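You operate a simulated robot arm through the tools that you are given. There is no shell and no other tool.

The job below is to be done with a simulated robot arm. You get a single attempt, and the scene is never put back.

Task
Try both plugs in the block's hole and send the press a note.
Fine: RAISE if the green plug stays out, LOWER if the red plug enters, else HOLD; lever at PRESS, SEND once; plugs back. Set down upright: green plug, red plug.

The check looks at the end state, three seconds after you hand in, the way a careful person would. Anything else that was tipped, shoved, dropped, spilled or broken makes it a failure.

Robot
A 7-joint arm with a two-finger gripper, fixed in place. Base frame: the origin is on the floor under the middle of its stand, x ahead of it, y to its left, z up; the work surface is at about z = 74. Units: cm, rad, N and s.
With the tool pointing down near the work surface it reaches from about 32 to 72 cm from the base axis. Its first joint turns from -1.152 to 1.152 rad. Payload 2.45 kg.
The TCP is the grasp point between the finger pads, 2.6 cm short of the fingertips. In the tool frame z runs along the fingers and y along their closing line. The gripper opens to 9.6 cm; its body begins 6.9 cm behind the TCP.
Orientation is told as [roll, pitch, yaw] about the base's x, y, z axes, in that order, counted from this pose: with the fingers straight down and closing along the base's y, the tool's x points along the base's -x, its y along +y and its z along -z.

Tools
- The arm moves only by the tool drive_tool. Its argument "series" is one flat list of numbers, 7 for each row, row after row: the shift along the tool's x, y, z in units of 200 mm (1.0 is 200 mm), then the turn, a rotation vector about the tool's x, y, z in units of 45 degrees (1.0 is 45 degrees), then the opening, from 0 (shut) to 1 (fully open). In form: [dx, dy, dz, wx, wy, wz, hand, dx, dy, dz, wx, wy, wz, hand, ...]. A call has 1 to 20 rows; each row is the pose to reach, as a shift and turn from the pose commanded when the call began, along the tool's axes at that moment. A call with a number of a shift or a turn outside -1 to 1 is refused whole. Each row takes 0.2 s and may step no farther than 5 cm and 0.15 rad from the row before; otherwise, or with a gripper value out of range, the whole call is refused. A pose out of reach is approached as far as the arm can. The call stops where the force on the tool passes 60 N (or 10 N more than at its start, if that is more) or the arm is blocked; 0.2 s more then pass. The fingers move at their own pace (about 5 cm/s each) and stop on an object; they squeeze with about 41 N. The grip force told is the motor's: it shows also when the fingers shut on nothing. Time passes only in rows, and 0.2 s behind the last, so rows that repeat a pose let the fingers close. The reply holds the time, the measured pose of the TCP, the force on the tool along the base axes, the opening and the grip force, in the units named above and with some noise, with the torque about the TCP (base axes, N m) and any sound that the robot's microphone picked up.
- Cameras (640 x 400 px; columns grow to the right, rows downward): "scene" is fixed at [17.14, -39.91, 141.84]; the picture's right is [0.70, -0.71, 0.00], its down [-0.45, -0.44, -0.78] and it looks along [0.55, 0.55, -0.63] (base axes); focal length 330 px, centre (320, 200). "wrist" rides on the gripper at [8.2, 0.3, -9.8] in the tool frame; the picture's right is [-0.04, 1.00, 0.00], its down [-0.73, -0.03, -0.68] and it looks along [-0.68, -0.03, 0.73] (tool axes); focal length 256 px, centre (320, 200).
- capture(camera): a new picture of that camera. The clock stands still meanwhile.
- locate(camera, pixels): there is no depth. For up to 12 entries [column, row, z] of the newest picture of that camera ("zoom" is the newest enlarged one), the place [x, y] in the base frame at which the ray of that pixel passes the height z, good to about 0.2 cm. The clock stands still meanwhile.
- close_up(camera, box): a new picture of the part [left, top, right, bottom] of that camera's present view, enlarged. The clock stands still meanwhile.
- job_done(): hands the job in; it is judged then, once.

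Open the gripper and draw the arm clear of the work before you hand the job in, unless the task says otherwise.

The tools are called after "Emit:" by a JSON object that holds its "method" and its "body". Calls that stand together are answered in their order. drive_tool: Moves the arm, as the interface text tells. Its arguments: {"type":"object","properties":{"series":{"type":"array","items":{"type":"number"}}},"required":["series"]} The other tools are called the same way: capture (camera) takes a picture; locate (camera, pixels) gives the place at which the rays of pixels pass given heights; close_up (camera, box) takes an enlarged picture of a part of a camera's view; job_done () hands the job in.

At the start:

```text
time_s: 0.0
ee_pos: [44.2, -4.18, 109.86]
ee_rot: [0.0, 0.001, 0.002]
ft_force: [0.0, 0.7, -0.9]
ft_torque: [-0.01, -0.01, -0.01]
opening: 9.58
gripper_force: 0.0
```

scene: 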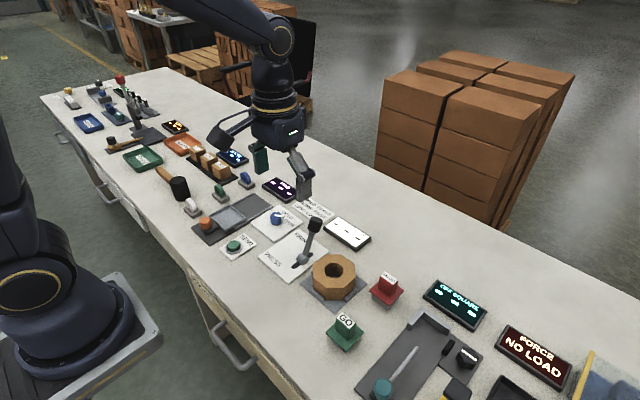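
wrist: 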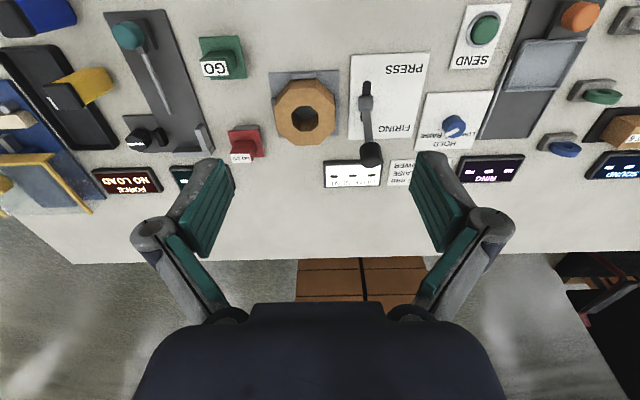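

I see a block with a hole at about (335,277) in the scene picture, a green GO plug near (345,332), a red plug near (386,290), the lever near (305,250), a dial near (277,217) and the SEND button near (235,245). I enlarge these areas before moving.

Emit:
{"method": "close_up", "body": {"camera": "scene", "box": [200, 180, 360, 280]}}

Emit:
{"method": "close_up", "body": {"camera": "scene", "box": [290, 230, 450, 360]}}

Emit:
{"method": "close_up", "body": {"camera": "wrist", "box": [180, 20, 400, 200]}}

Emit:
{"method": "close_up", "body": {"camera": "wrist", "box": [330, 0, 530, 200]}}

```text
4.00 times, centred on (280, 230) of scene
```

zoom: 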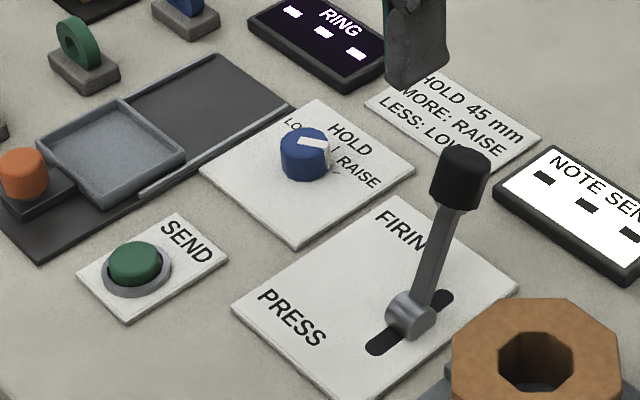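

```text
3.08 times, centred on (370, 295) of scene
```

zoom: 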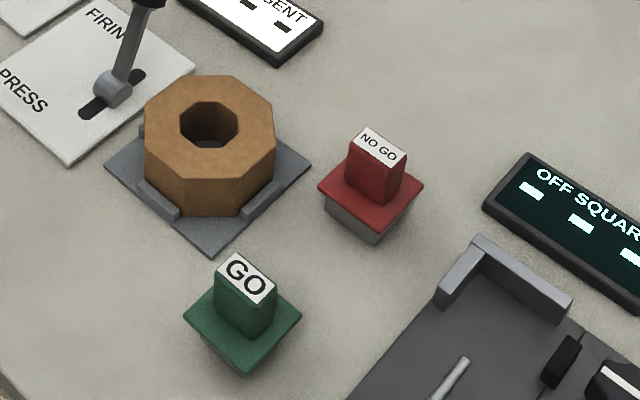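

```text
2.22 times, centred on (290, 110) of wrist
```

zoom: 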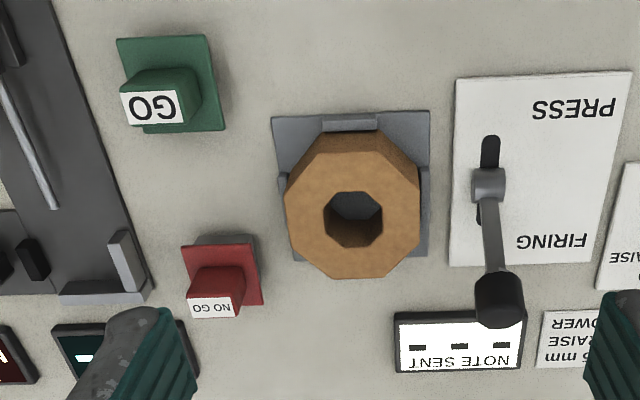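

```text
2.00 times, centred on (430, 100) of wrist
```

zoom: 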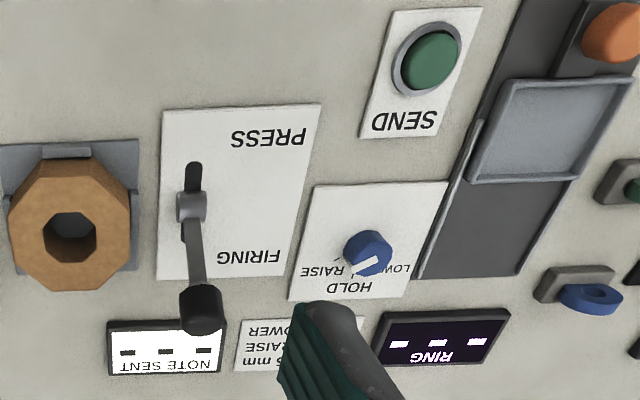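

I now use both cameras to triangulate the block's hole, the plugs, the lever, the dial and the button at a few candidate heights.

Emit:
{"method": "locate", "body": {"camera": "scene", "pixels": [[334, 270, 78], [334, 270, 80], [334, 270, 82], [345, 320, 80], [345, 320, 82], [388, 278, 80], [388, 278, 82], [314, 224, 82], [314, 224, 86], [277, 218, 76], [234, 245, 75], [303, 258, 75]]}}

Emit:
{"method": "locate", "body": {"camera": "wrist", "pixels": [[305, 116, 78], [305, 116, 80], [305, 116, 82], [215, 68, 80], [215, 68, 82], [243, 158, 80], [243, 158, 82], [371, 154, 82], [371, 154, 86], [454, 126, 76], [485, 29, 75], [365, 101, 75]]}}

```text
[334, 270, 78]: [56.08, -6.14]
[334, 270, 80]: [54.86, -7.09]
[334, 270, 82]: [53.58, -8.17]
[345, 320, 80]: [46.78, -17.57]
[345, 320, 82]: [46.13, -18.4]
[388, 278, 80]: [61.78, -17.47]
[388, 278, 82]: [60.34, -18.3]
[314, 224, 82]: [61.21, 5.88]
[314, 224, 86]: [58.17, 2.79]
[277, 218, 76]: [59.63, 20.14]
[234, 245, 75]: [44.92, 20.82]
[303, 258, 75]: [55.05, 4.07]
```

```text
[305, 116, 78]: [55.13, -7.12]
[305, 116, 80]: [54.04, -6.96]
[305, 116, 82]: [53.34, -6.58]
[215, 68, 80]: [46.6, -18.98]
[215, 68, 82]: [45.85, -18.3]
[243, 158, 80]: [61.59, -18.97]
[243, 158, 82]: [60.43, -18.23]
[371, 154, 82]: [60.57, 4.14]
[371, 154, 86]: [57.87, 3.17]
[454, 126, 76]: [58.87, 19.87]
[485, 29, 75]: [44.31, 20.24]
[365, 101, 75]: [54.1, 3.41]
```

The estimates agree: block hole near (54.2,-7), green plug near (46,-18.3), red plug near (60.4,-18.3), lever pivot near (54.6,3.7) with its knob near (58.1,3), dial near (59.3,20) and button near (44.6,20.5). I move the wrist camera back and lower to look at the plugs and block more closely.

Emit:
{"method": "drive_tool", "body": {"series": [0.05, -0.075, 0.1, 0, 0, 0, 1, 0.1, -0.15, 0.2, 0, 0, 0, 1, 0.15, -0.225, 0.3, 0, 0, 0, 1, 0.2, -0.3, 0.4, 0, 0, 0, 1, 0.25, -0.375, 0.5, 0, 0, 0, 1, 0.3, -0.45, 0.6, 0, 0, 0, 1, 0.3, -0.45, 0.6, 0, 0, 0, 1]}}

Emit:
{"method": "capture", "body": {"camera": "wrist"}}

Emit:
{"method": "close_up", "body": {"camera": "scene", "box": [200, 180, 360, 280]}}

```text
time_s: 1.6
ee_pos: [38.14, -13.1, 97.96]
ee_rot: [0.0, 0.0, -0.001]
ft_force: [1.3, 0.2, -0.3]
ft_torque: [-0.02, 0.01, 0.02]
opening: 9.6
gripper_force: 0.2
```

```text
taken
```

wrist: 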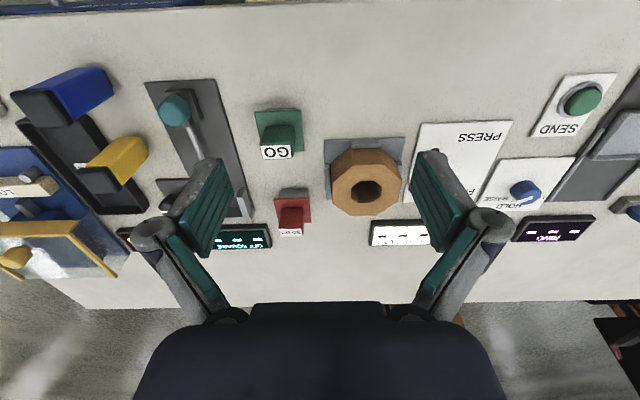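

```text
4.00 times, centred on (280, 230) of scene
```

zoom: 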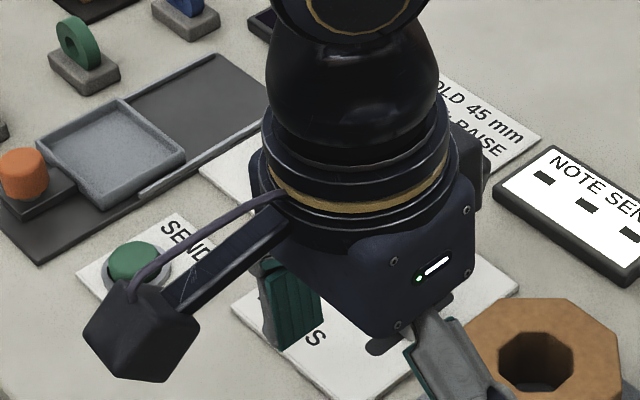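

The wrist picture shows the green plug near (278,135), the red plug near (293,210) and the block near (365,180). I enlarge that part.

Emit:
{"method": "close_up", "body": {"camera": "wrist", "box": [230, 95, 420, 245]}}

Emit:
{"method": "close_up", "body": {"camera": "wrist", "box": [320, 130, 410, 220]}}

Emit:
{"method": "close_up", "body": {"camera": "wrist", "box": [240, 95, 330, 155]}}

Emit:
{"method": "close_up", "body": {"camera": "scene", "box": [310, 240, 430, 360]}}

```text
2.67 times, centred on (325, 170) of wrist
```

zoom: 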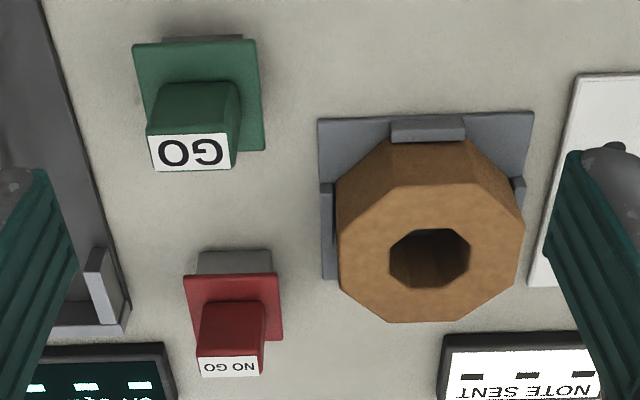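

```text
4.44 times, centred on (365, 175) of wrist
```

zoom: 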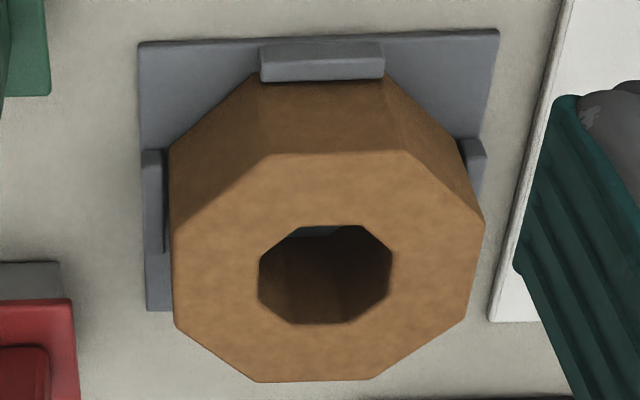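

```text
6.67 times, centred on (285, 125) of wrist
```

zoom: 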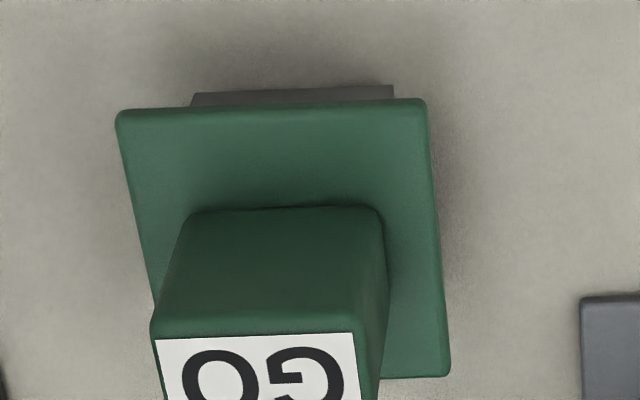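

```text
3.33 times, centred on (370, 300) of scene
```

zoom: 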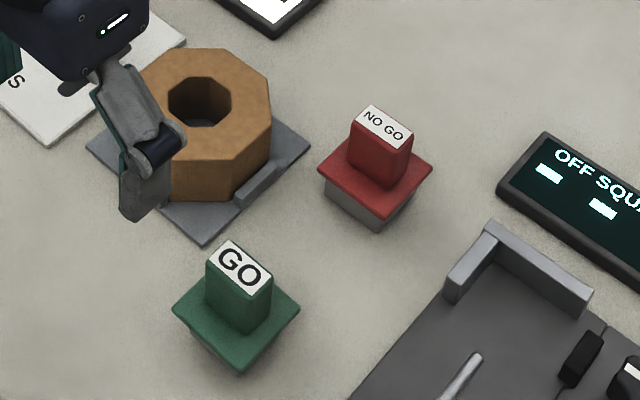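

Both plugs have a grey square gauge body below a flange, with a labelled handle on top. The block sits in a fixture with side stops. I triangulate the flange corners and handle tops from both views.

Emit:
{"method": "locate", "body": {"camera": "scene", "pixels": [[325.6, 332.4, 76], [325.6, 332.4, 77], [325.6, 332.4, 78], [346, 351.7, 76], [346, 351.7, 77], [346, 351.7, 78], [331.5, 318.6, 82], [343.6, 312, 82], [355.6, 323.4, 82], [348, 330, 82]]}}

Emit:
{"method": "locate", "body": {"camera": "wrist", "pixels": [[301.4, 109, 76], [301.4, 109, 77], [301.4, 109, 78], [254.6, 111.2, 76], [254.6, 111.2, 77], [254.6, 111.2, 78], [260, 146.5, 82], [290, 146, 82], [292, 157, 82], [262, 159, 82], [365, 192, 80], [365, 192, 79]]}}

```text
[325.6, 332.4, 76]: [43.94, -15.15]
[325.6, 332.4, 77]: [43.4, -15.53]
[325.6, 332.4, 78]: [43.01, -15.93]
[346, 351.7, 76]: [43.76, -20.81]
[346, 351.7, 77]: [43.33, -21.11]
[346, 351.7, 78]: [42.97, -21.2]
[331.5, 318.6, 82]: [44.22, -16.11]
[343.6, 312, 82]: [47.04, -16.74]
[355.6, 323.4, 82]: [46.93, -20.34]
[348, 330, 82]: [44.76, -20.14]
```

```text
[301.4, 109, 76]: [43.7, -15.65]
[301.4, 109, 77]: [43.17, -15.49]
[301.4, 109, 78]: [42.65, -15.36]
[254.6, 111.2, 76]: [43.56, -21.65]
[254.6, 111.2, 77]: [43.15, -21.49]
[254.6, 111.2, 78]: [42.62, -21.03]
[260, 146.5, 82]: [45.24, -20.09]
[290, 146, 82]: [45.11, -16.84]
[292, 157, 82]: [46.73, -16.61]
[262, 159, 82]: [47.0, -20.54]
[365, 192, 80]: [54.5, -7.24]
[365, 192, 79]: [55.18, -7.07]
```

The flange top comes out at about z=77.2, 5.8 cm square. The green handle is centred near (46.0,-18.4), about 3.4 cm in y and 2 cm in x, with its top near z=82. I move above the green plug with the hand part-open to check this more closely.

Emit:
{"method": "drive_tool", "body": {"series": [-0.079, -0.053, 0.1, 0, 0, 0, 0.9, -0.158, -0.106, 0.2, 0, 0, 0, 0.8, -0.237, -0.159, 0.3, 0, 0, 0, 0.7, -0.316, -0.212, 0.4, 0, 0, 0, 0.65, -0.395, -0.265, 0.498, 0, 0, 0, 0.65, -0.395, -0.265, 0.498, 0, 0, 0, 0.65]}}

Emit:
{"method": "capture", "body": {"camera": "wrist"}}

Emit:
{"method": "capture", "body": {"camera": "scene"}}

```text
time_s: 3.0
ee_pos: [46.06, -18.53, 88.0]
ee_rot: [0.0, 0.0, -0.001]
ft_force: [-0.9, 0.4, -0.4]
ft_torque: [0.02, 0.0, -0.04]
opening: 6.24
gripper_force: 0.1
```

```text
taken
```

wrist: 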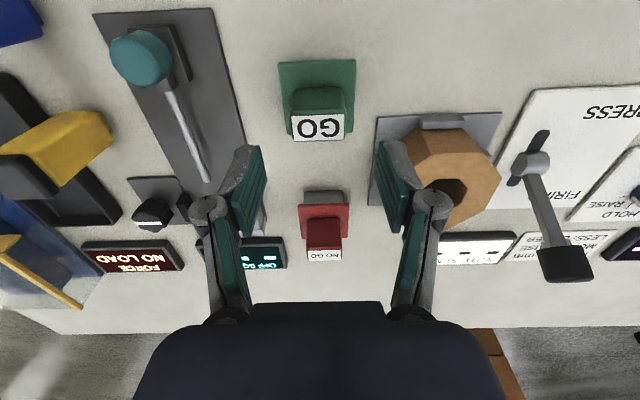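

```text
taken
```

scene: 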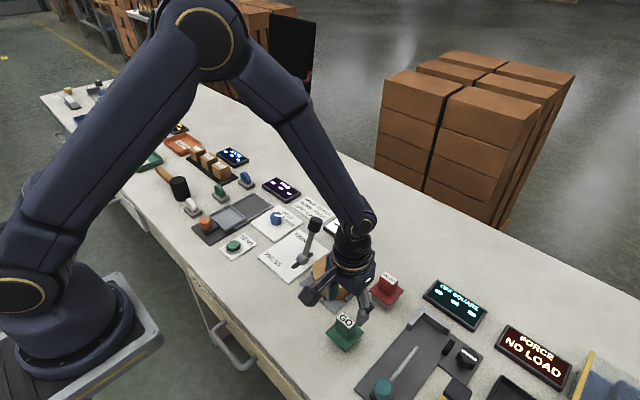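

The green plug is near (318,105) in the wrist picture. I enlarge it for accurate corner pixels.

Emit:
{"method": "close_up", "body": {"camera": "wrist", "box": [260, 50, 376, 150]}}

Emit:
{"method": "close_up", "body": {"camera": "scene", "box": [300, 260, 400, 360]}}

```text
4.00 times, centred on (318, 100) of wrist
```

zoom: 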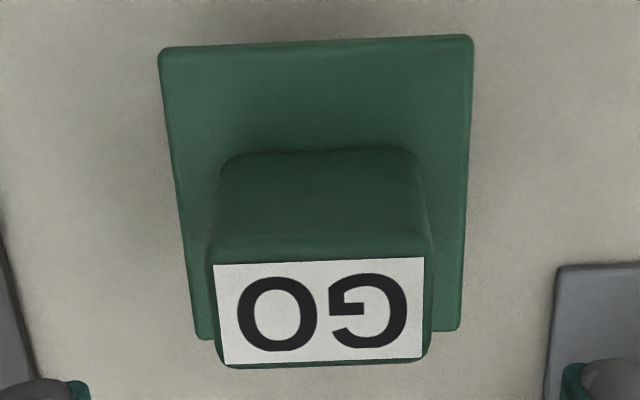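

```text
4.00 times, centred on (350, 310) of scene
```

zoom: 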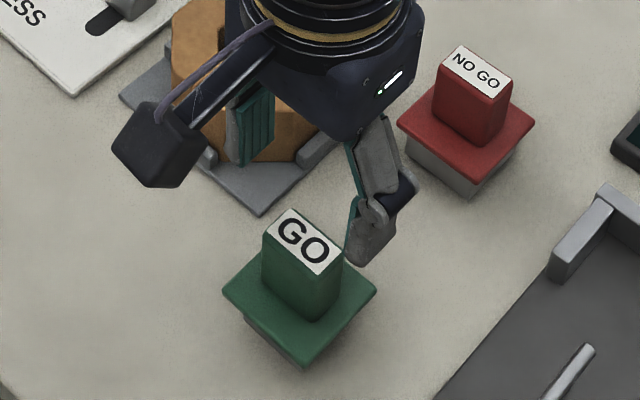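

I compute flange corners and label corners at candidate heights from both cameras.

Emit:
{"method": "locate", "body": {"camera": "wrist", "pixels": [[278, 62.5, 77.2], [356, 59.25, 77.2], [286.75, 134.5, 77.2], [352.5, 132.5, 77.2], [291.25, 116.5, 82], [343.75, 114.25, 82], [294.25, 140.75, 82], [344, 139.25, 82], [291.25, 116.5, 82.6], [343.75, 114.25, 82.6], [294.25, 140.75, 82.6], [344, 139.25, 82.6]]}}

Emit:
{"method": "locate", "body": {"camera": "scene", "pixels": [[342.5, 312.5, 82], [355.5, 322.5, 82], [350, 328.75, 82], [337, 318.25, 82], [342.5, 312.5, 82.6], [355.5, 322.5, 82.6], [350, 328.75, 82.6], [337, 318.25, 82.6]]}}

```text
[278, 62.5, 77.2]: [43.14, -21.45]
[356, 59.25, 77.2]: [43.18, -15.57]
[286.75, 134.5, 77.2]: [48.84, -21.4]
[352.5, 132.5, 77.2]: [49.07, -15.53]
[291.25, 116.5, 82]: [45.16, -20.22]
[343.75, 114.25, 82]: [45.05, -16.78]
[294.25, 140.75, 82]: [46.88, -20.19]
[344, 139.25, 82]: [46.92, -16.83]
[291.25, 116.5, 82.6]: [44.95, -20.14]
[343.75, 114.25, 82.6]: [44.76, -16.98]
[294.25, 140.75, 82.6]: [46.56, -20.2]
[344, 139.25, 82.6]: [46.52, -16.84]
```

```text
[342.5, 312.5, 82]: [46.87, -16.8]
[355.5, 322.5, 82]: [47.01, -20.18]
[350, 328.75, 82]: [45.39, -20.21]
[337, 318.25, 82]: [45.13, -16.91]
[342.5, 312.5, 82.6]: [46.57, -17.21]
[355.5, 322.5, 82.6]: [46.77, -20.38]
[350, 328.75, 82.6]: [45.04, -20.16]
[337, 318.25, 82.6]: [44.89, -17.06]
```

The measurements agree: the handle is centred at (46.05,-18.5) with its top at z=82, and the flange is square to the axes. The hand is already aligned, so I go down to about z=80.2 and close.

Emit:
{"method": "drive_tool", "body": {"series": [0, 0, 0.1, 0, 0, 0, 0.65, 0, 0, 0.2, 0, 0, 0, 0.65, 0, 0, 0.28, 0, 0, 0, 0.65, 0, 0, 0.34, 0, 0, 0, 0.65, 0, 0, 0.38, 0, 0, 0, 0.65, 0, 0, 0.385, 0, 0, 0, 0.65, 0, 0, 0.385, 0, 0, 0, 0.45, 0, 0, 0.385, 0, 0, 0, 0.3, 0, 0, 0.385, 0, 0, 0, 0.2, 0, 0, 0.385, 0, 0, 0, 0.2]}}

Emit:
{"method": "capture", "body": {"camera": "wrist"}}

```text
time_s: 5.2
ee_pos: [46.11, -18.46, 80.31]
ee_rot: [0.0, -0.001, -0.001]
ft_force: [1.0, -0.6, 0.8]
ft_torque: [-0.04, -0.03, -0.02]
opening: 3.76
gripper_force: 41.2
```

```text
taken
```

wrist: 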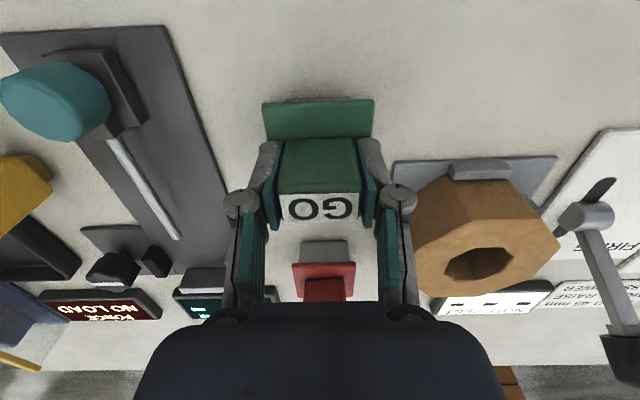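

The fingers hold the handle at 3.76 cm opening with 41 N, level and not loaded. I lift 8 cm straight up and look at the gauge body from the scene camera.

Emit:
{"method": "drive_tool", "body": {"series": [0, 0, -0.05, 0, 0, 0, 0.2, 0, 0, -0.12, 0, 0, 0, 0.2, 0, 0, -0.22, 0, 0, 0, 0.2, 0, 0, -0.32, 0, 0, 0, 0.2, 0, 0, -0.42, 0, 0, 0, 0.2, 0, 0, -0.42, 0, 0, 0, 0.2]}}

Emit:
{"method": "close_up", "body": {"camera": "scene", "box": [280, 230, 420, 350]}}

Emit:
{"method": "capture", "body": {"camera": "wrist"}}

```text
time_s: 6.6
ee_pos: [45.95, -18.29, 88.69]
ee_rot: [0.0, -0.001, 0.0]
ft_force: [-0.5, -0.1, -3.0]
ft_torque: [0.02, -0.02, 0.0]
opening: 3.75
gripper_force: 41.3
```

```text
3.33 times, centred on (350, 290) of scene
```

zoom: 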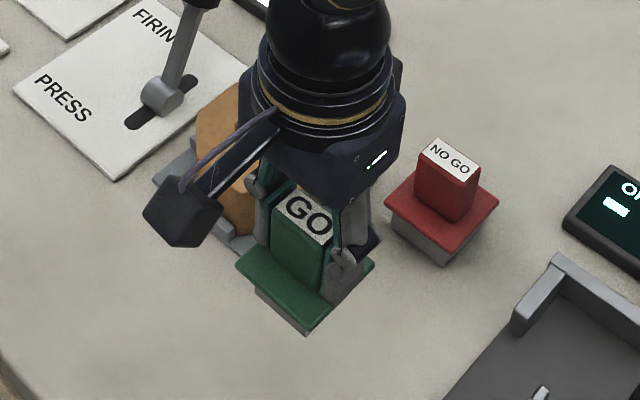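

```text
taken
```

wrist: 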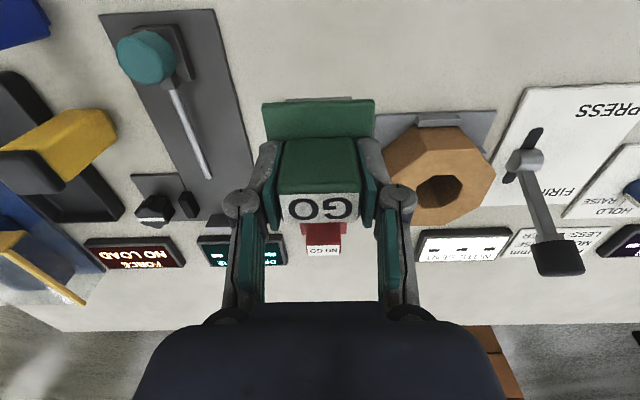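

The grey body lifts with the plug (about 3 N). The block and its hole are visible near (440,185) in the wrist picture, so I enlarge them to measure the hole exactly.

Emit:
{"method": "close_up", "body": {"camera": "wrist", "box": [370, 100, 510, 230]}}

Emit:
{"method": "close_up", "body": {"camera": "scene", "box": [330, 290, 400, 340]}}

Emit:
{"method": "close_up", "body": {"camera": "wrist", "box": [240, 80, 400, 180]}}

```text
3.08 times, centred on (440, 165) of wrist
```

zoom: 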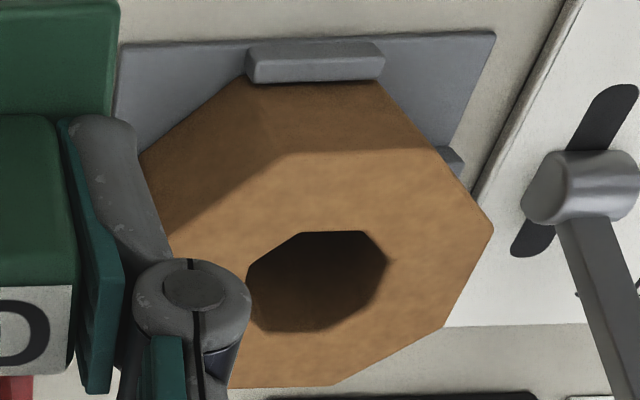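

```text
8.00 times, centred on (365, 315) of scene
```

zoom: 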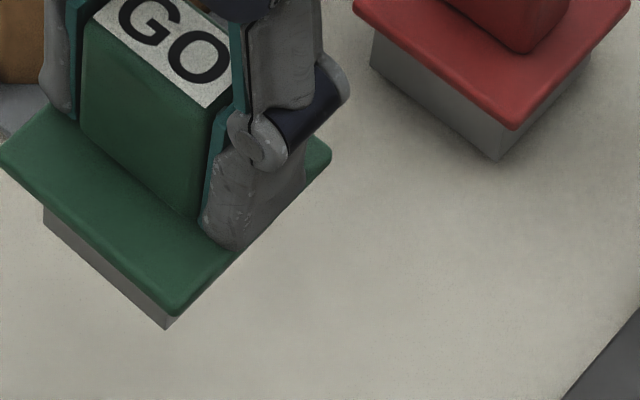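

```text
4.00 times, centred on (320, 130) of wrist
```

zoom: 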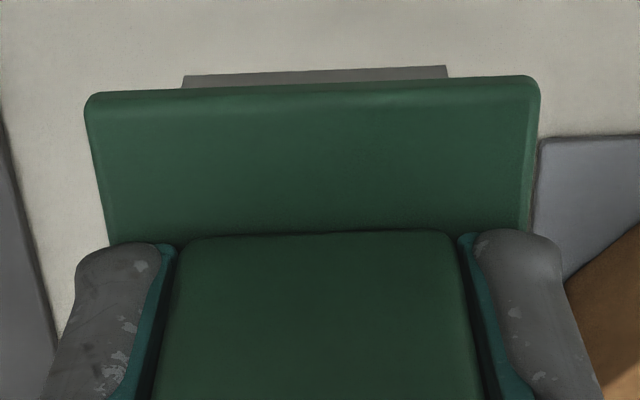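

The body is a square prism about 4.1 cm wide, and the hole looks octagonal, about 4.4 cm across. I carry the plug high to a spot just beyond the block, where the wrist camera sees the hole almost from straight above.

Emit:
{"method": "drive_tool", "body": {"series": [0, 0, -0.15, 0, 0, 0, 0.2, -0.08, 0.08, -0.3, 0, 0, 0, 0.2, -0.2, 0.2, -0.365, 0, 0, 0, 0.2, -0.33, 0.33, -0.365, 0, 0, 0, 0.2, -0.45, 0.45, -0.365, 0, 0, 0, 0.2, -0.54, 0.54, -0.365, 0, 0, 0, 0.2, -0.575, 0.57, -0.365, 0, 0, 0, 0.2, -0.575, 0.57, -0.365, 0, 0, 0, 0.2]}}

Emit:
{"method": "capture", "body": {"camera": "wrist"}}

Emit:
{"method": "close_up", "body": {"camera": "wrist", "box": [250, 0, 390, 100]}}

Emit:
{"method": "capture", "body": {"camera": "scene"}}

```text
time_s: 8.4
ee_pos: [57.61, -7.04, 96.06]
ee_rot: [0.0, 0.0, -0.003]
ft_force: [-0.8, -0.7, -2.9]
ft_torque: [0.02, -0.03, 0.02]
opening: 3.74
gripper_force: 41.5
```

```text
taken
```

wrist: 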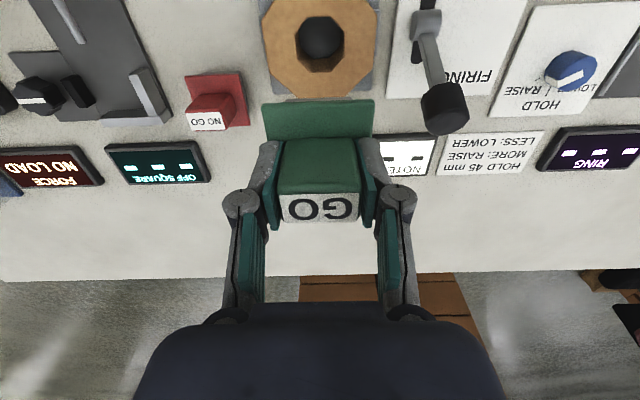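

```text
4.00 times, centred on (320, 50) of wrist
```

zoom: 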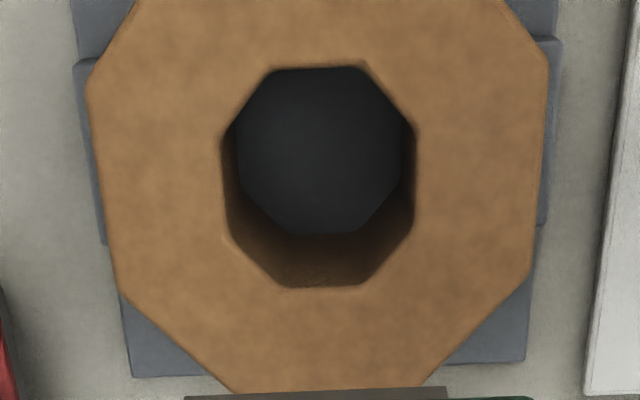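

```text
taken
```

scene: 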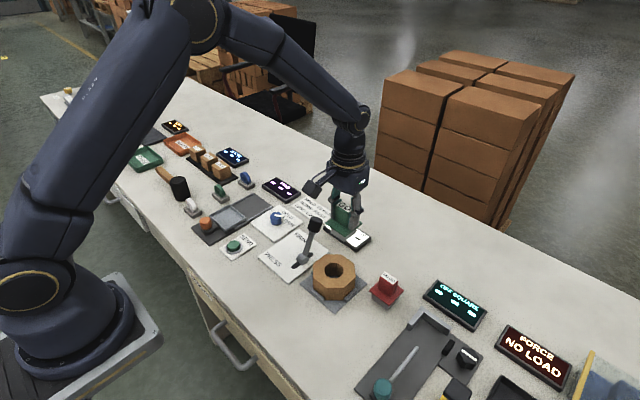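

The hole is a regular octagon, seen nearly from above at (320,42). I enlarge the block in the scene view too, to get its top height.

Emit:
{"method": "close_up", "body": {"camera": "scene", "box": [290, 240, 380, 310]}}

Emit:
{"method": "locate", "body": {"camera": "wrist", "pixels": [[296, 43, 80], [343.5, 43, 80], [319, 16.5, 80], [320, 72, 80], [320, 43, 80], [296, 43, 81], [343.5, 43, 81], [319, 16.5, 81], [320, 72, 81], [308.5, 17, 80], [330.5, 16.5, 80], [331, 71.5, 80]]}}

```text
5.71 times, centred on (335, 275) of scene
```

zoom: 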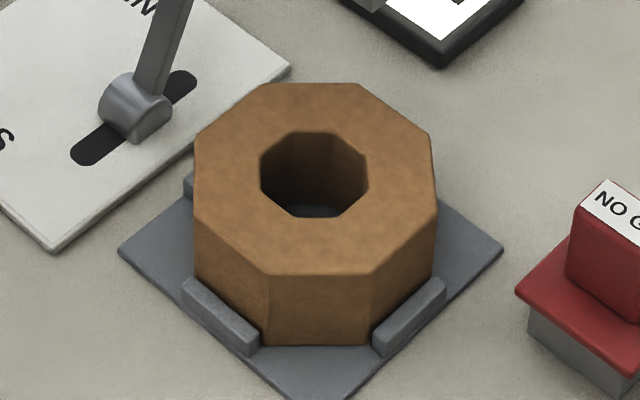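

```text
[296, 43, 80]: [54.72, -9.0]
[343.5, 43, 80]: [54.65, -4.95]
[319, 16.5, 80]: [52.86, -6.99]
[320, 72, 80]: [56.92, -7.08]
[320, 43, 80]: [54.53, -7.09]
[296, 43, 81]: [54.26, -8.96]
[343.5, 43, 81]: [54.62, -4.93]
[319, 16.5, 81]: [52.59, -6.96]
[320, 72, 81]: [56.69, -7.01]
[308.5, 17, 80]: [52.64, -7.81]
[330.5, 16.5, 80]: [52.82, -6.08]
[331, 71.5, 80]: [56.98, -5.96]
```

The block top is at about z=80, with the hole centred at (54.8,-7.0) and roughly 4.1 cm across flats. I move the green plug over the hole, body bottom about 1.5 cm above it, and check the alignment.

Emit:
{"method": "drive_tool", "body": {"series": [0.07, 0.002, 0, 0, 0, 0, 0.2, 0.1375, 0.004, 0, 0, 0, 0, 0.2, 0.1375, 0.004, 0.12, 0, 0, 0, 0.2, 0.1375, 0.004, 0.24, 0, 0, 0, 0.2, 0.1375, 0.004, 0.34, 0, 0, 0, 0.2, 0.1375, 0.004, 0.395, 0, 0, 0, 0.2, 0.1375, 0.004, 0.395, 0, 0, 0, 0.2]}}

Emit:
{"method": "close_up", "body": {"camera": "scene", "box": [270, 220, 400, 310]}}

Emit:
{"method": "close_up", "body": {"camera": "wrist", "box": [220, 40, 420, 165]}}

```text
time_s: 10.0
ee_pos: [54.93, -6.91, 87.98]
ee_rot: [0.0, 0.0, -0.002]
ft_force: [0.2, -0.1, -3.0]
ft_torque: [-0.03, -0.01, -0.02]
opening: 3.77
gripper_force: 41.2
```

```text
4.44 times, centred on (335, 265) of scene
```

zoom: 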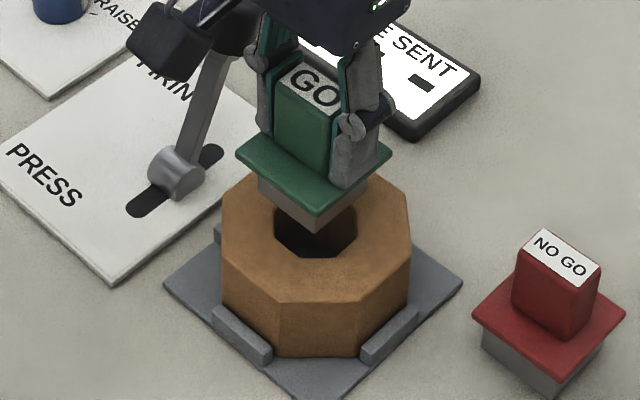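

```text
3.20 times, centred on (320, 102) of wrist
```

zoom: 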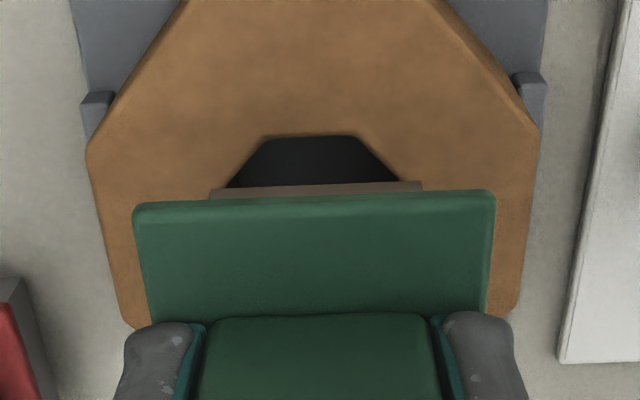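

The green plug hovers centred over the hole, grey edge (zoom 210–422) just in front of the hole. I lower it gently in small steps and watch the force.

Emit:
{"method": "drive_tool", "body": {"series": [0, 0, 0.03, 0, 0, 0, 0.2, 0, 0, 0.06, 0, 0, 0, 0.2, 0, 0, 0.07, 0, 0, 0, 0.2, 0, 0, 0.075, 0, 0, 0, 0.2, 0, 0, 0.075, 0, 0, 0, 0.2]}}

Emit:
{"method": "close_up", "body": {"camera": "wrist", "box": [220, 40, 420, 165]}}

Emit:
{"method": "close_up", "body": {"camera": "scene", "box": [290, 240, 380, 300]}}

```text
time_s: 11.2
ee_pos: [54.79, -6.7, 86.47]
ee_rot: [0.001, -0.001, -0.002]
ft_force: [-0.4, 0.8, -2.3]
ft_torque: [0.01, 0.0, 0.01]
opening: 3.72
gripper_force: 41.3
```

```text
3.20 times, centred on (320, 102) of wrist
```

zoom: 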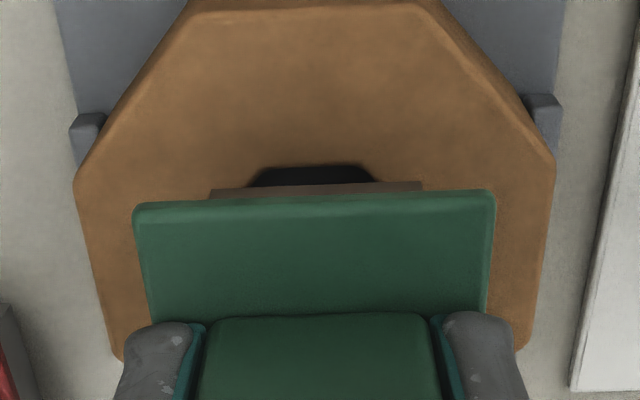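

```text
6.67 times, centred on (335, 270) of scene
```

zoom: 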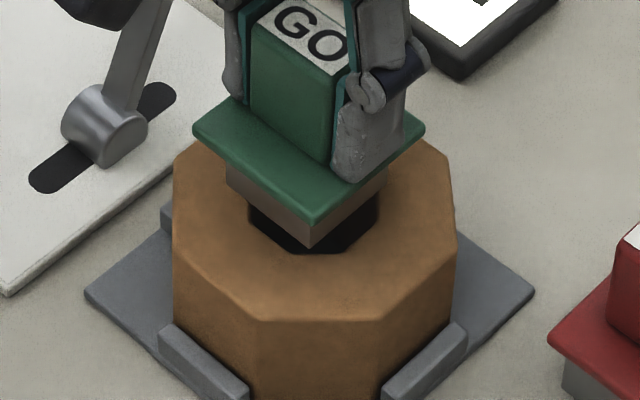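

No contact yet (force only the plug's weight), with the body bottom about 2 mm above the block. I lower by another 2 mm at a time.

Emit:
{"method": "drive_tool", "body": {"series": [0, 0, 0.005, 0, 0, 0, 0.2, 0, 0, 0.01, 0, 0, 0, 0.2, 0, 0, 0.01, 0, 0, 0, 0.2]}}

```text
time_s: 12.0
ee_pos: [54.94, -6.83, 86.24]
ee_rot: [0.001, 0.0, -0.002]
ft_force: [0.5, -0.6, -1.7]
ft_torque: [-0.01, -0.01, 0.0]
opening: 3.72
gripper_force: 41.2
```

The force is still only the plug's weight at z=86.24. I go down another 2 mm.

Emit:
{"method": "drive_tool", "body": {"series": [0, 0, 0.005, 0, 0, 0, 0.2, 0, 0, 0.01, 0, 0, 0, 0.2, 0, 0, 0.01, 0, 0, 0, 0.2]}}

```text
time_s: 12.8
ee_pos: [54.84, -6.99, 86.16]
ee_rot: [0.001, 0.0, -0.003]
ft_force: [0.1, 0.4, -2.7]
ft_torque: [0.01, -0.02, 0.0]
opening: 3.74
gripper_force: 40.9
```

Still free at z≈86.1. I continue another 2 mm.

Emit:
{"method": "drive_tool", "body": {"series": [0, 0, 0.005, 0, 0, 0, 0.2, 0, 0, 0.01, 0, 0, 0, 0.2, 0, 0, 0.01, 0, 0, 0, 0.2]}}

Emit:
{"method": "close_up", "body": {"camera": "scene", "box": [290, 240, 380, 300]}}

```text
time_s: 13.6
ee_pos: [54.83, -6.86, 85.94]
ee_rot: [0.0, -0.002, -0.002]
ft_force: [-0.6, -0.4, -1.9]
ft_torque: [0.01, -0.01, 0.0]
opening: 3.73
gripper_force: 40.3
```

```text
6.67 times, centred on (335, 270) of scene
```

zoom: 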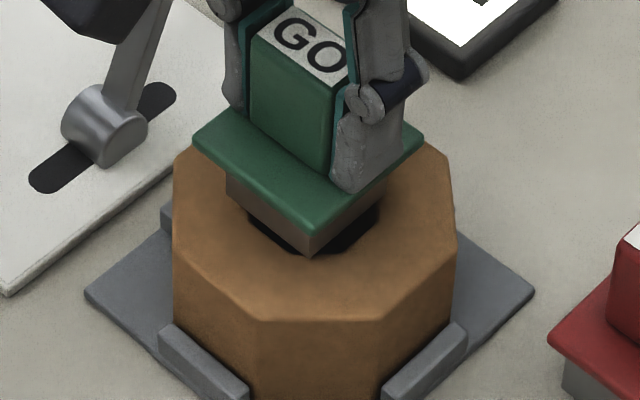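

The plug's near corner at (310,255) now overlaps the hole's chamfered edge in the picture, still with no load. I continue in 1–2 mm steps.

Emit:
{"method": "drive_tool", "body": {"series": [0, 0, 0.005, 0, 0, 0, 0.2, 0, 0, 0.01, 0, 0, 0, 0.2, 0, 0, 0.01, 0, 0, 0, 0.2]}}

```text
time_s: 14.4
ee_pos: [54.88, -6.85, 85.86]
ee_rot: [0.0, 0.001, 0.0]
ft_force: [-0.6, 0.1, -1.6]
ft_torque: [-0.03, 0.01, 0.01]
opening: 3.76
gripper_force: 41.5
```

Emit:
{"method": "drive_tool", "body": {"series": [0, 0, 0.005, 0, 0, 0, 0.2, 0, 0, 0.01, 0, 0, 0, 0.2, 0, 0, 0.01, 0, 0, 0, 0.2]}}

```text
time_s: 15.2
ee_pos: [54.91, -6.92, 85.54]
ee_rot: [0.0, 0.0, 0.001]
ft_force: [0.3, -0.7, -1.5]
ft_torque: [-0.07, 0.01, 0.01]
opening: 3.74
gripper_force: 40.7
```

Forces read about -1.5 N, still close to weight only, at z≈85.5. I look again before going on.

Emit:
{"method": "close_up", "body": {"camera": "scene", "box": [290, 240, 380, 300]}}

Emit:
{"method": "close_up", "body": {"camera": "wrist", "box": [220, 40, 420, 165]}}

```text
6.67 times, centred on (335, 270) of scene
```

zoom: 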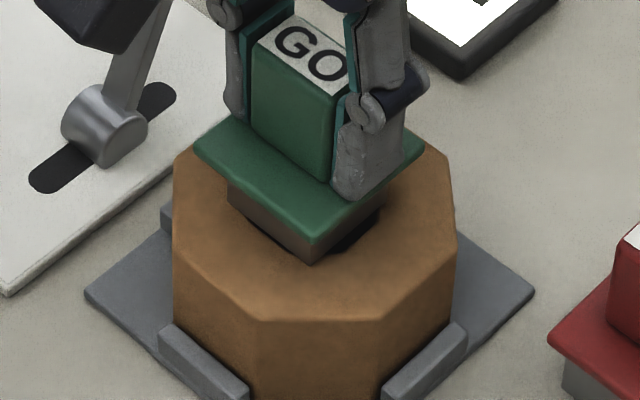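

```text
3.20 times, centred on (320, 102) of wrist
```

zoom: 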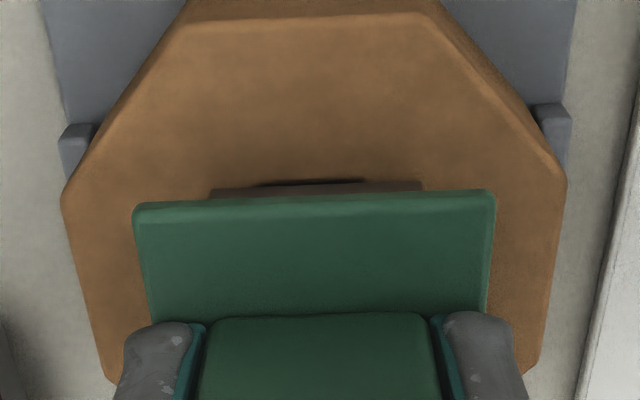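

The body's corners now overhang the solid chamfers of the hole, so contact should be close. I go on in 1 mm steps and watch the force.

Emit:
{"method": "drive_tool", "body": {"series": [0, 0, 0.005, 0, 0, 0, 0.2, 0, 0, 0.01, 0, 0, 0, 0.2, 0, 0, 0.01, 0, 0, 0, 0.2]}}

```text
time_s: 16.0
ee_pos: [54.82, -6.92, 85.29]
ee_rot: [-0.001, 0.0, -0.001]
ft_force: [3.0, 0.4, -4.6]
ft_torque: [-0.01, -0.19, 0.02]
opening: 3.72
gripper_force: 41.0
```

A side force of +3 N in x with torque -0.19 N m means the body bottom is touching something on its -x side. I shift 0.1 cm toward +x and lower by another 1 mm.

Emit:
{"method": "drive_tool", "body": {"series": [-0.0025, 0, 0, 0, 0, 0, 0.2, -0.005, 0, 0, 0, 0, 0, 0.2, -0.005, 0, 0, 0, 0, 0, 0.2]}}

```text
time_s: 16.8
ee_pos: [54.87, -6.94, 85.18]
ee_rot: [0.002, 0.0, -0.001]
ft_force: [0.5, 0.0, -3.0]
ft_torque: [0.0, -0.01, -0.07]
opening: 3.74
gripper_force: 41.2
```

The side force is gone (0.5 N) after the shift. I lower 2 mm more.

Emit:
{"method": "drive_tool", "body": {"series": [0, 0, 0.005, 0, 0, 0, 0.2, 0, 0, 0.01, 0, 0, 0, 0.2, 0, 0, 0.01, 0, 0, 0, 0.2]}}

Emit:
{"method": "close_up", "body": {"camera": "scene", "box": [290, 240, 380, 300]}}

```text
time_s: 17.6
ee_pos: [54.9, -6.91, 85.11]
ee_rot: [0.0, 0.002, -0.002]
ft_force: [0.0, 0.3, -2.5]
ft_torque: [-0.02, 0.01, 0.0]
opening: 3.76
gripper_force: 41.1
```

```text
6.67 times, centred on (335, 270) of scene
```

zoom: 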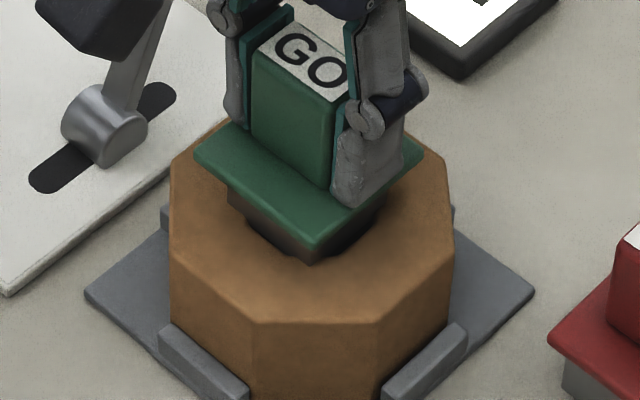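

The visible grey strip under the flange is shrinking (zoom 33→17 px), so the body is going into the hole. I keep lowering in small steps with the force checked.

Emit:
{"method": "drive_tool", "body": {"series": [0, 0, 0.005, 0, 0, 0, 0.2, 0, 0, 0.01, 0, 0, 0, 0.2, 0, 0, 0.015, 0, 0, 0, 0.2, 0, 0, 0.015, 0, 0, 0, 0.2]}}

```text
time_s: 18.6
ee_pos: [54.91, -6.86, 84.73]
ee_rot: [0.001, 0.002, 0.001]
ft_force: [0.6, -0.2, -2.3]
ft_torque: [-0.01, -0.01, 0.0]
opening: 3.73
gripper_force: 41.2
```

Still free at z≈84.7. I lower 3 mm more.

Emit:
{"method": "drive_tool", "body": {"series": [0, 0, 0.005, 0, 0, 0, 0.2, 0, 0, 0.01, 0, 0, 0, 0.2, 0, 0, 0.015, 0, 0, 0, 0.2, 0, 0, 0.015, 0, 0, 0, 0.2]}}

Emit:
{"method": "close_up", "body": {"camera": "scene", "box": [290, 240, 380, 300]}}

Emit:
{"method": "close_up", "body": {"camera": "wrist", "box": [220, 40, 420, 165]}}

```text
time_s: 19.6
ee_pos: [55.03, -6.9, 84.51]
ee_rot: [0.0, -0.001, -0.003]
ft_force: [-0.5, 0.0, -1.6]
ft_torque: [-0.04, 0.0, -0.02]
opening: 3.73
gripper_force: 41.0
```

```text
6.67 times, centred on (335, 270) of scene
```

zoom: 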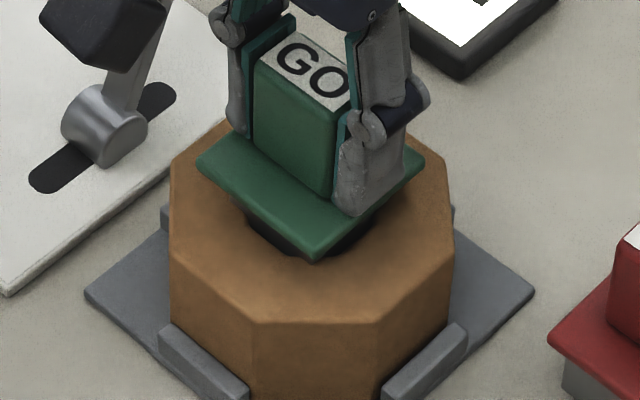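

```text
3.20 times, centred on (320, 102) of wrist
```

zoom: 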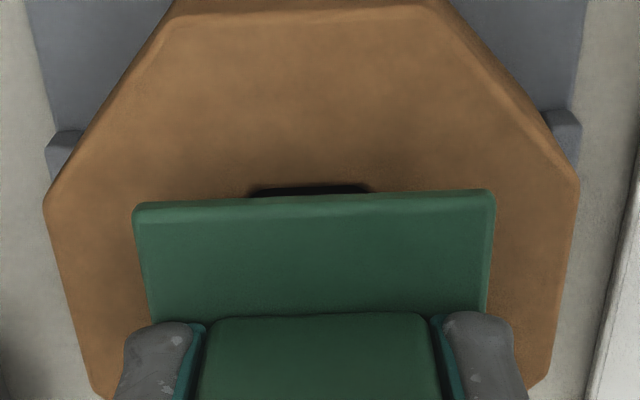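

The grey body is now out of sight inside the hole; the wrist view shows only a dark slit at (310,190) in front of the flange. The green plug enters; I lower further until the flange nearly seats.

Emit:
{"method": "drive_tool", "body": {"series": [0, 0, 0.01, 0, 0, 0, 0.2, 0, 0, 0.015, 0, 0, 0, 0.2, 0, 0, 0.02, 0, 0, 0, 0.2, 0, 0, 0.02, 0, 0, 0, 0.2]}}

```text
time_s: 20.6
ee_pos: [55.14, -6.81, 84.11]
ee_rot: [0.001, -0.001, -0.002]
ft_force: [0.5, 0.1, -1.9]
ft_torque: [-0.01, 0.03, 0.0]
opening: 3.74
gripper_force: 40.9
```

Still free at z≈84.1. I lower 3 mm more.

Emit:
{"method": "drive_tool", "body": {"series": [0, 0, 0.005, 0, 0, 0, 0.2, 0, 0, 0.01, 0, 0, 0, 0.2, 0, 0, 0.015, 0, 0, 0, 0.2, 0, 0, 0.015, 0, 0, 0, 0.2]}}

```text
time_s: 21.6
ee_pos: [55.02, -7.02, 83.75]
ee_rot: [-0.001, -0.001, 0.0]
ft_force: [-0.8, -0.7, -3.2]
ft_torque: [0.01, 0.02, -0.02]
opening: 3.75
gripper_force: 41.5
```

Emit:
{"method": "drive_tool", "body": {"series": [0, 0, 0.005, 0, 0, 0, 0.2, 0, 0, 0.01, 0, 0, 0, 0.2, 0, 0, 0.01, 0, 0, 0, 0.2]}}

Emit:
{"method": "close_up", "body": {"camera": "scene", "box": [290, 240, 380, 300]}}

Emit:
{"method": "close_up", "body": {"camera": "wrist", "box": [220, 40, 420, 165]}}

```text
time_s: 22.4
ee_pos: [54.81, -6.87, 83.56]
ee_rot: [0.0, 0.001, -0.001]
ft_force: [0.7, 0.4, -2.4]
ft_torque: [0.0, 0.02, -0.01]
opening: 3.73
gripper_force: 41.1
```

```text
6.67 times, centred on (335, 270) of scene
```

zoom: 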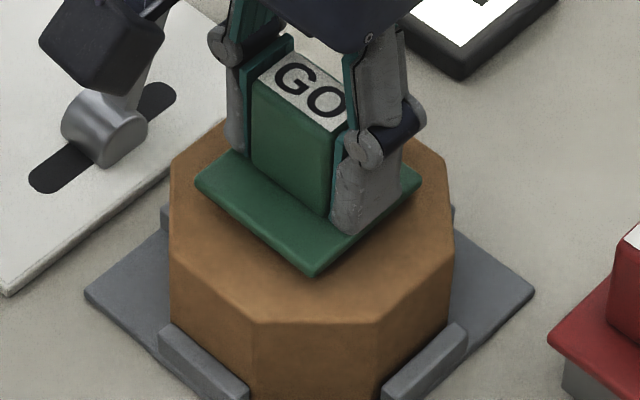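

```text
3.20 times, centred on (320, 102) of wrist
```

zoom: 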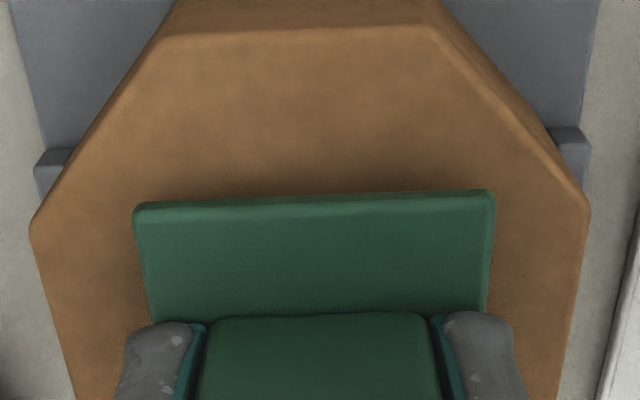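

The flange is now practically on the block top, so the green plug enters fully (not RAISE). I pull it straight up slowly and check that the block stays put.

Emit:
{"method": "drive_tool", "body": {"series": [0, 0, -0.02, 0, 0, 0, 0.2, 0, 0, -0.05, 0, 0, 0, 0.2, 0, 0, -0.09, 0, 0, 0, 0.2, 0, 0, -0.13, 0, 0, 0, 0.2, 0, 0, -0.17, 0, 0, 0, 0.2, 0, 0, -0.22, 0, 0, 0, 0.2, 0, 0, -0.3, 0, 0, 0, 0.2, 0, 0, -0.375, 0, 0, 0, 0.2, 0, 0, -0.375, 0, 0, 0, 0.2]}}

Emit:
{"method": "close_up", "body": {"camera": "scene", "box": [270, 220, 400, 310]}}

```text
time_s: 24.4
ee_pos: [54.91, -6.92, 91.04]
ee_rot: [0.0, 0.001, -0.002]
ft_force: [0.2, -0.4, -3.2]
ft_torque: [-0.01, 0.0, -0.02]
opening: 3.75
gripper_force: 41.5
```

```text
4.44 times, centred on (335, 265) of scene
```

zoom: 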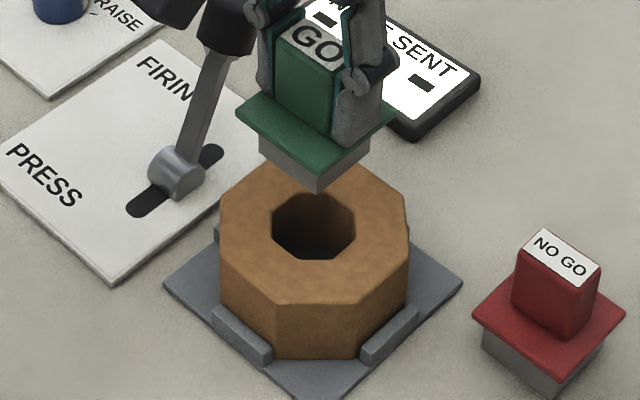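

The plug is out cleanly and the block still sits in its fixture. I carry the green plug back above its original place (46.1,-18.48) and lower it to just above the table.

Emit:
{"method": "drive_tool", "body": {"series": [0.08, -0.1, 0, 0, 0, 0, 0.2, 0.19, -0.245, 0, 0, 0, 0, 0.2, 0.3, -0.39, 0, 0, 0, 0, 0.2, 0.39, -0.51, 0, 0, 0, 0, 0.2, 0.4425, -0.574, 0, 0, 0, 0, 0.2, 0.4425, -0.574, 0.12, 0, 0, 0, 0.2, 0.4425, -0.574, 0.26, 0, 0, 0, 0.2, 0.4425, -0.574, 0.4, 0, 0, 0, 0.2, 0.4425, -0.574, 0.48, 0, 0, 0, 0.2, 0.4425, -0.574, 0.52, 0, 0, 0, 0.2, 0.4425, -0.574, 0.53, 0, 0, 0, 0.2, 0.4425, -0.574, 0.53, 0, 0, 0, 0.2]}}

Emit:
{"method": "close_up", "body": {"camera": "scene", "box": [300, 260, 400, 360]}}

```text
time_s: 27.0
ee_pos: [46.1, -18.41, 80.41]
ee_rot: [0.001, 0.0, 0.0]
ft_force: [0.4, 0.0, -3.2]
ft_torque: [-0.01, -0.03, 0.0]
opening: 3.73
gripper_force: 40.8
```

```text
4.00 times, centred on (350, 310) of scene
```

zoom: 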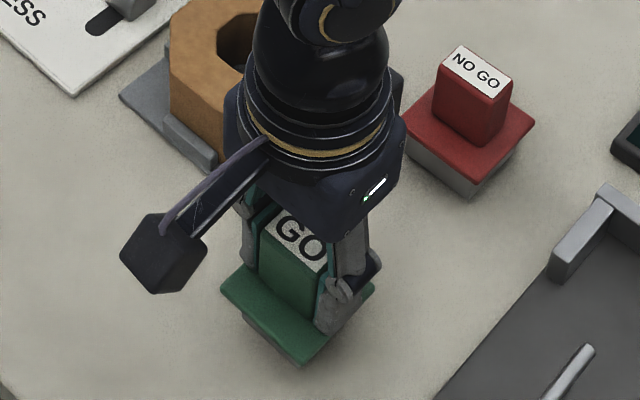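

Height 80.4, still carrying its weight (-3.2 N). I lower the last 3 mm until it touches down.

Emit:
{"method": "drive_tool", "body": {"series": [0, 0, 0.005, 0, 0, 0, 0.2, 0, 0, 0.01, 0, 0, 0, 0.2, 0, 0, 0.013, 0, 0, 0, 0.2, 0, 0, 0.013, 0, 0, 0, 0.2]}}

```text
time_s: 28.0
ee_pos: [46.22, -18.36, 80.43]
ee_rot: [0.001, 0.001, -0.001]
ft_force: [-2.2, 1.4, 8.6]
ft_torque: [0.06, 0.09, -0.01]
opening: 3.77
gripper_force: 41.0
```

The upward force of 8.6 N shows the plug is standing on the table. I ease off slightly, open the fingers and rise.

Emit:
{"method": "drive_tool", "body": {"series": [0, 0, -0.003, 0, 0, 0, 0.2, 0, 0, -0.003, 0, 0, 0, 0.35, 0, 0, -0.003, 0, 0, 0, 0.5, 0, 0, -0.003, 0, 0, 0, 0.65, 0, 0, -0.003, 0, 0, 0, 0.65, 0, 0, -0.05, 0, 0, 0, 0.65, 0, 0, -0.12, 0, 0, 0, 0.65, 0, 0, -0.22, 0, 0, 0, 0.65, 0, 0, -0.35, 0, 0, 0, 0.65, 0, 0, -0.45, 0, 0, 0, 0.65, 0, 0, -0.45, 0, 0, 0, 0.65]}}

Emit:
{"method": "close_up", "body": {"camera": "scene", "box": [300, 260, 400, 360]}}

Emit:
{"method": "capture", "body": {"camera": "wrist"}}

```text
time_s: 30.4
ee_pos: [46.22, -18.39, 89.16]
ee_rot: [0.0, 0.0, -0.001]
ft_force: [0.1, 0.7, -0.6]
ft_torque: [-0.02, 0.02, 0.0]
opening: 6.27
gripper_force: 0.2
```

```text
4.00 times, centred on (350, 310) of scene
```

zoom: 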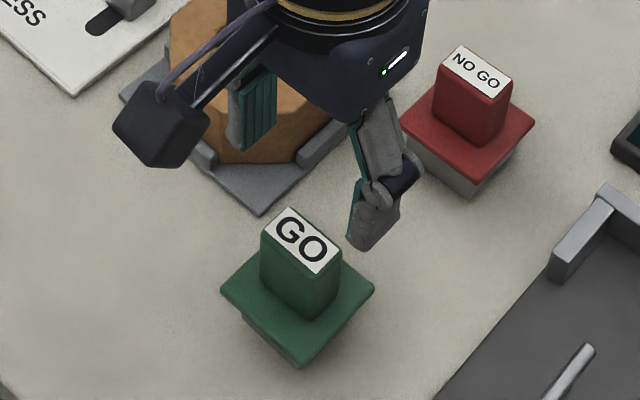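

```text
taken
```

wrist: 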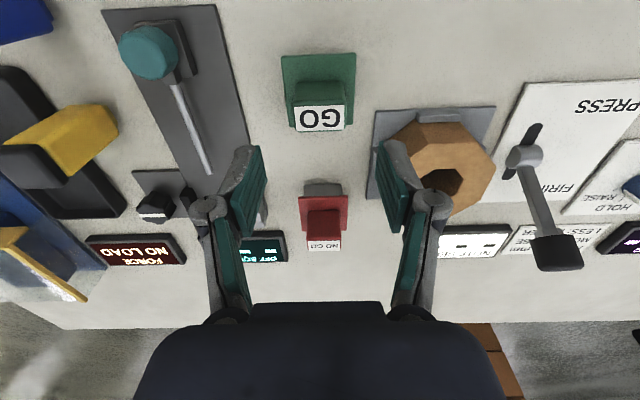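

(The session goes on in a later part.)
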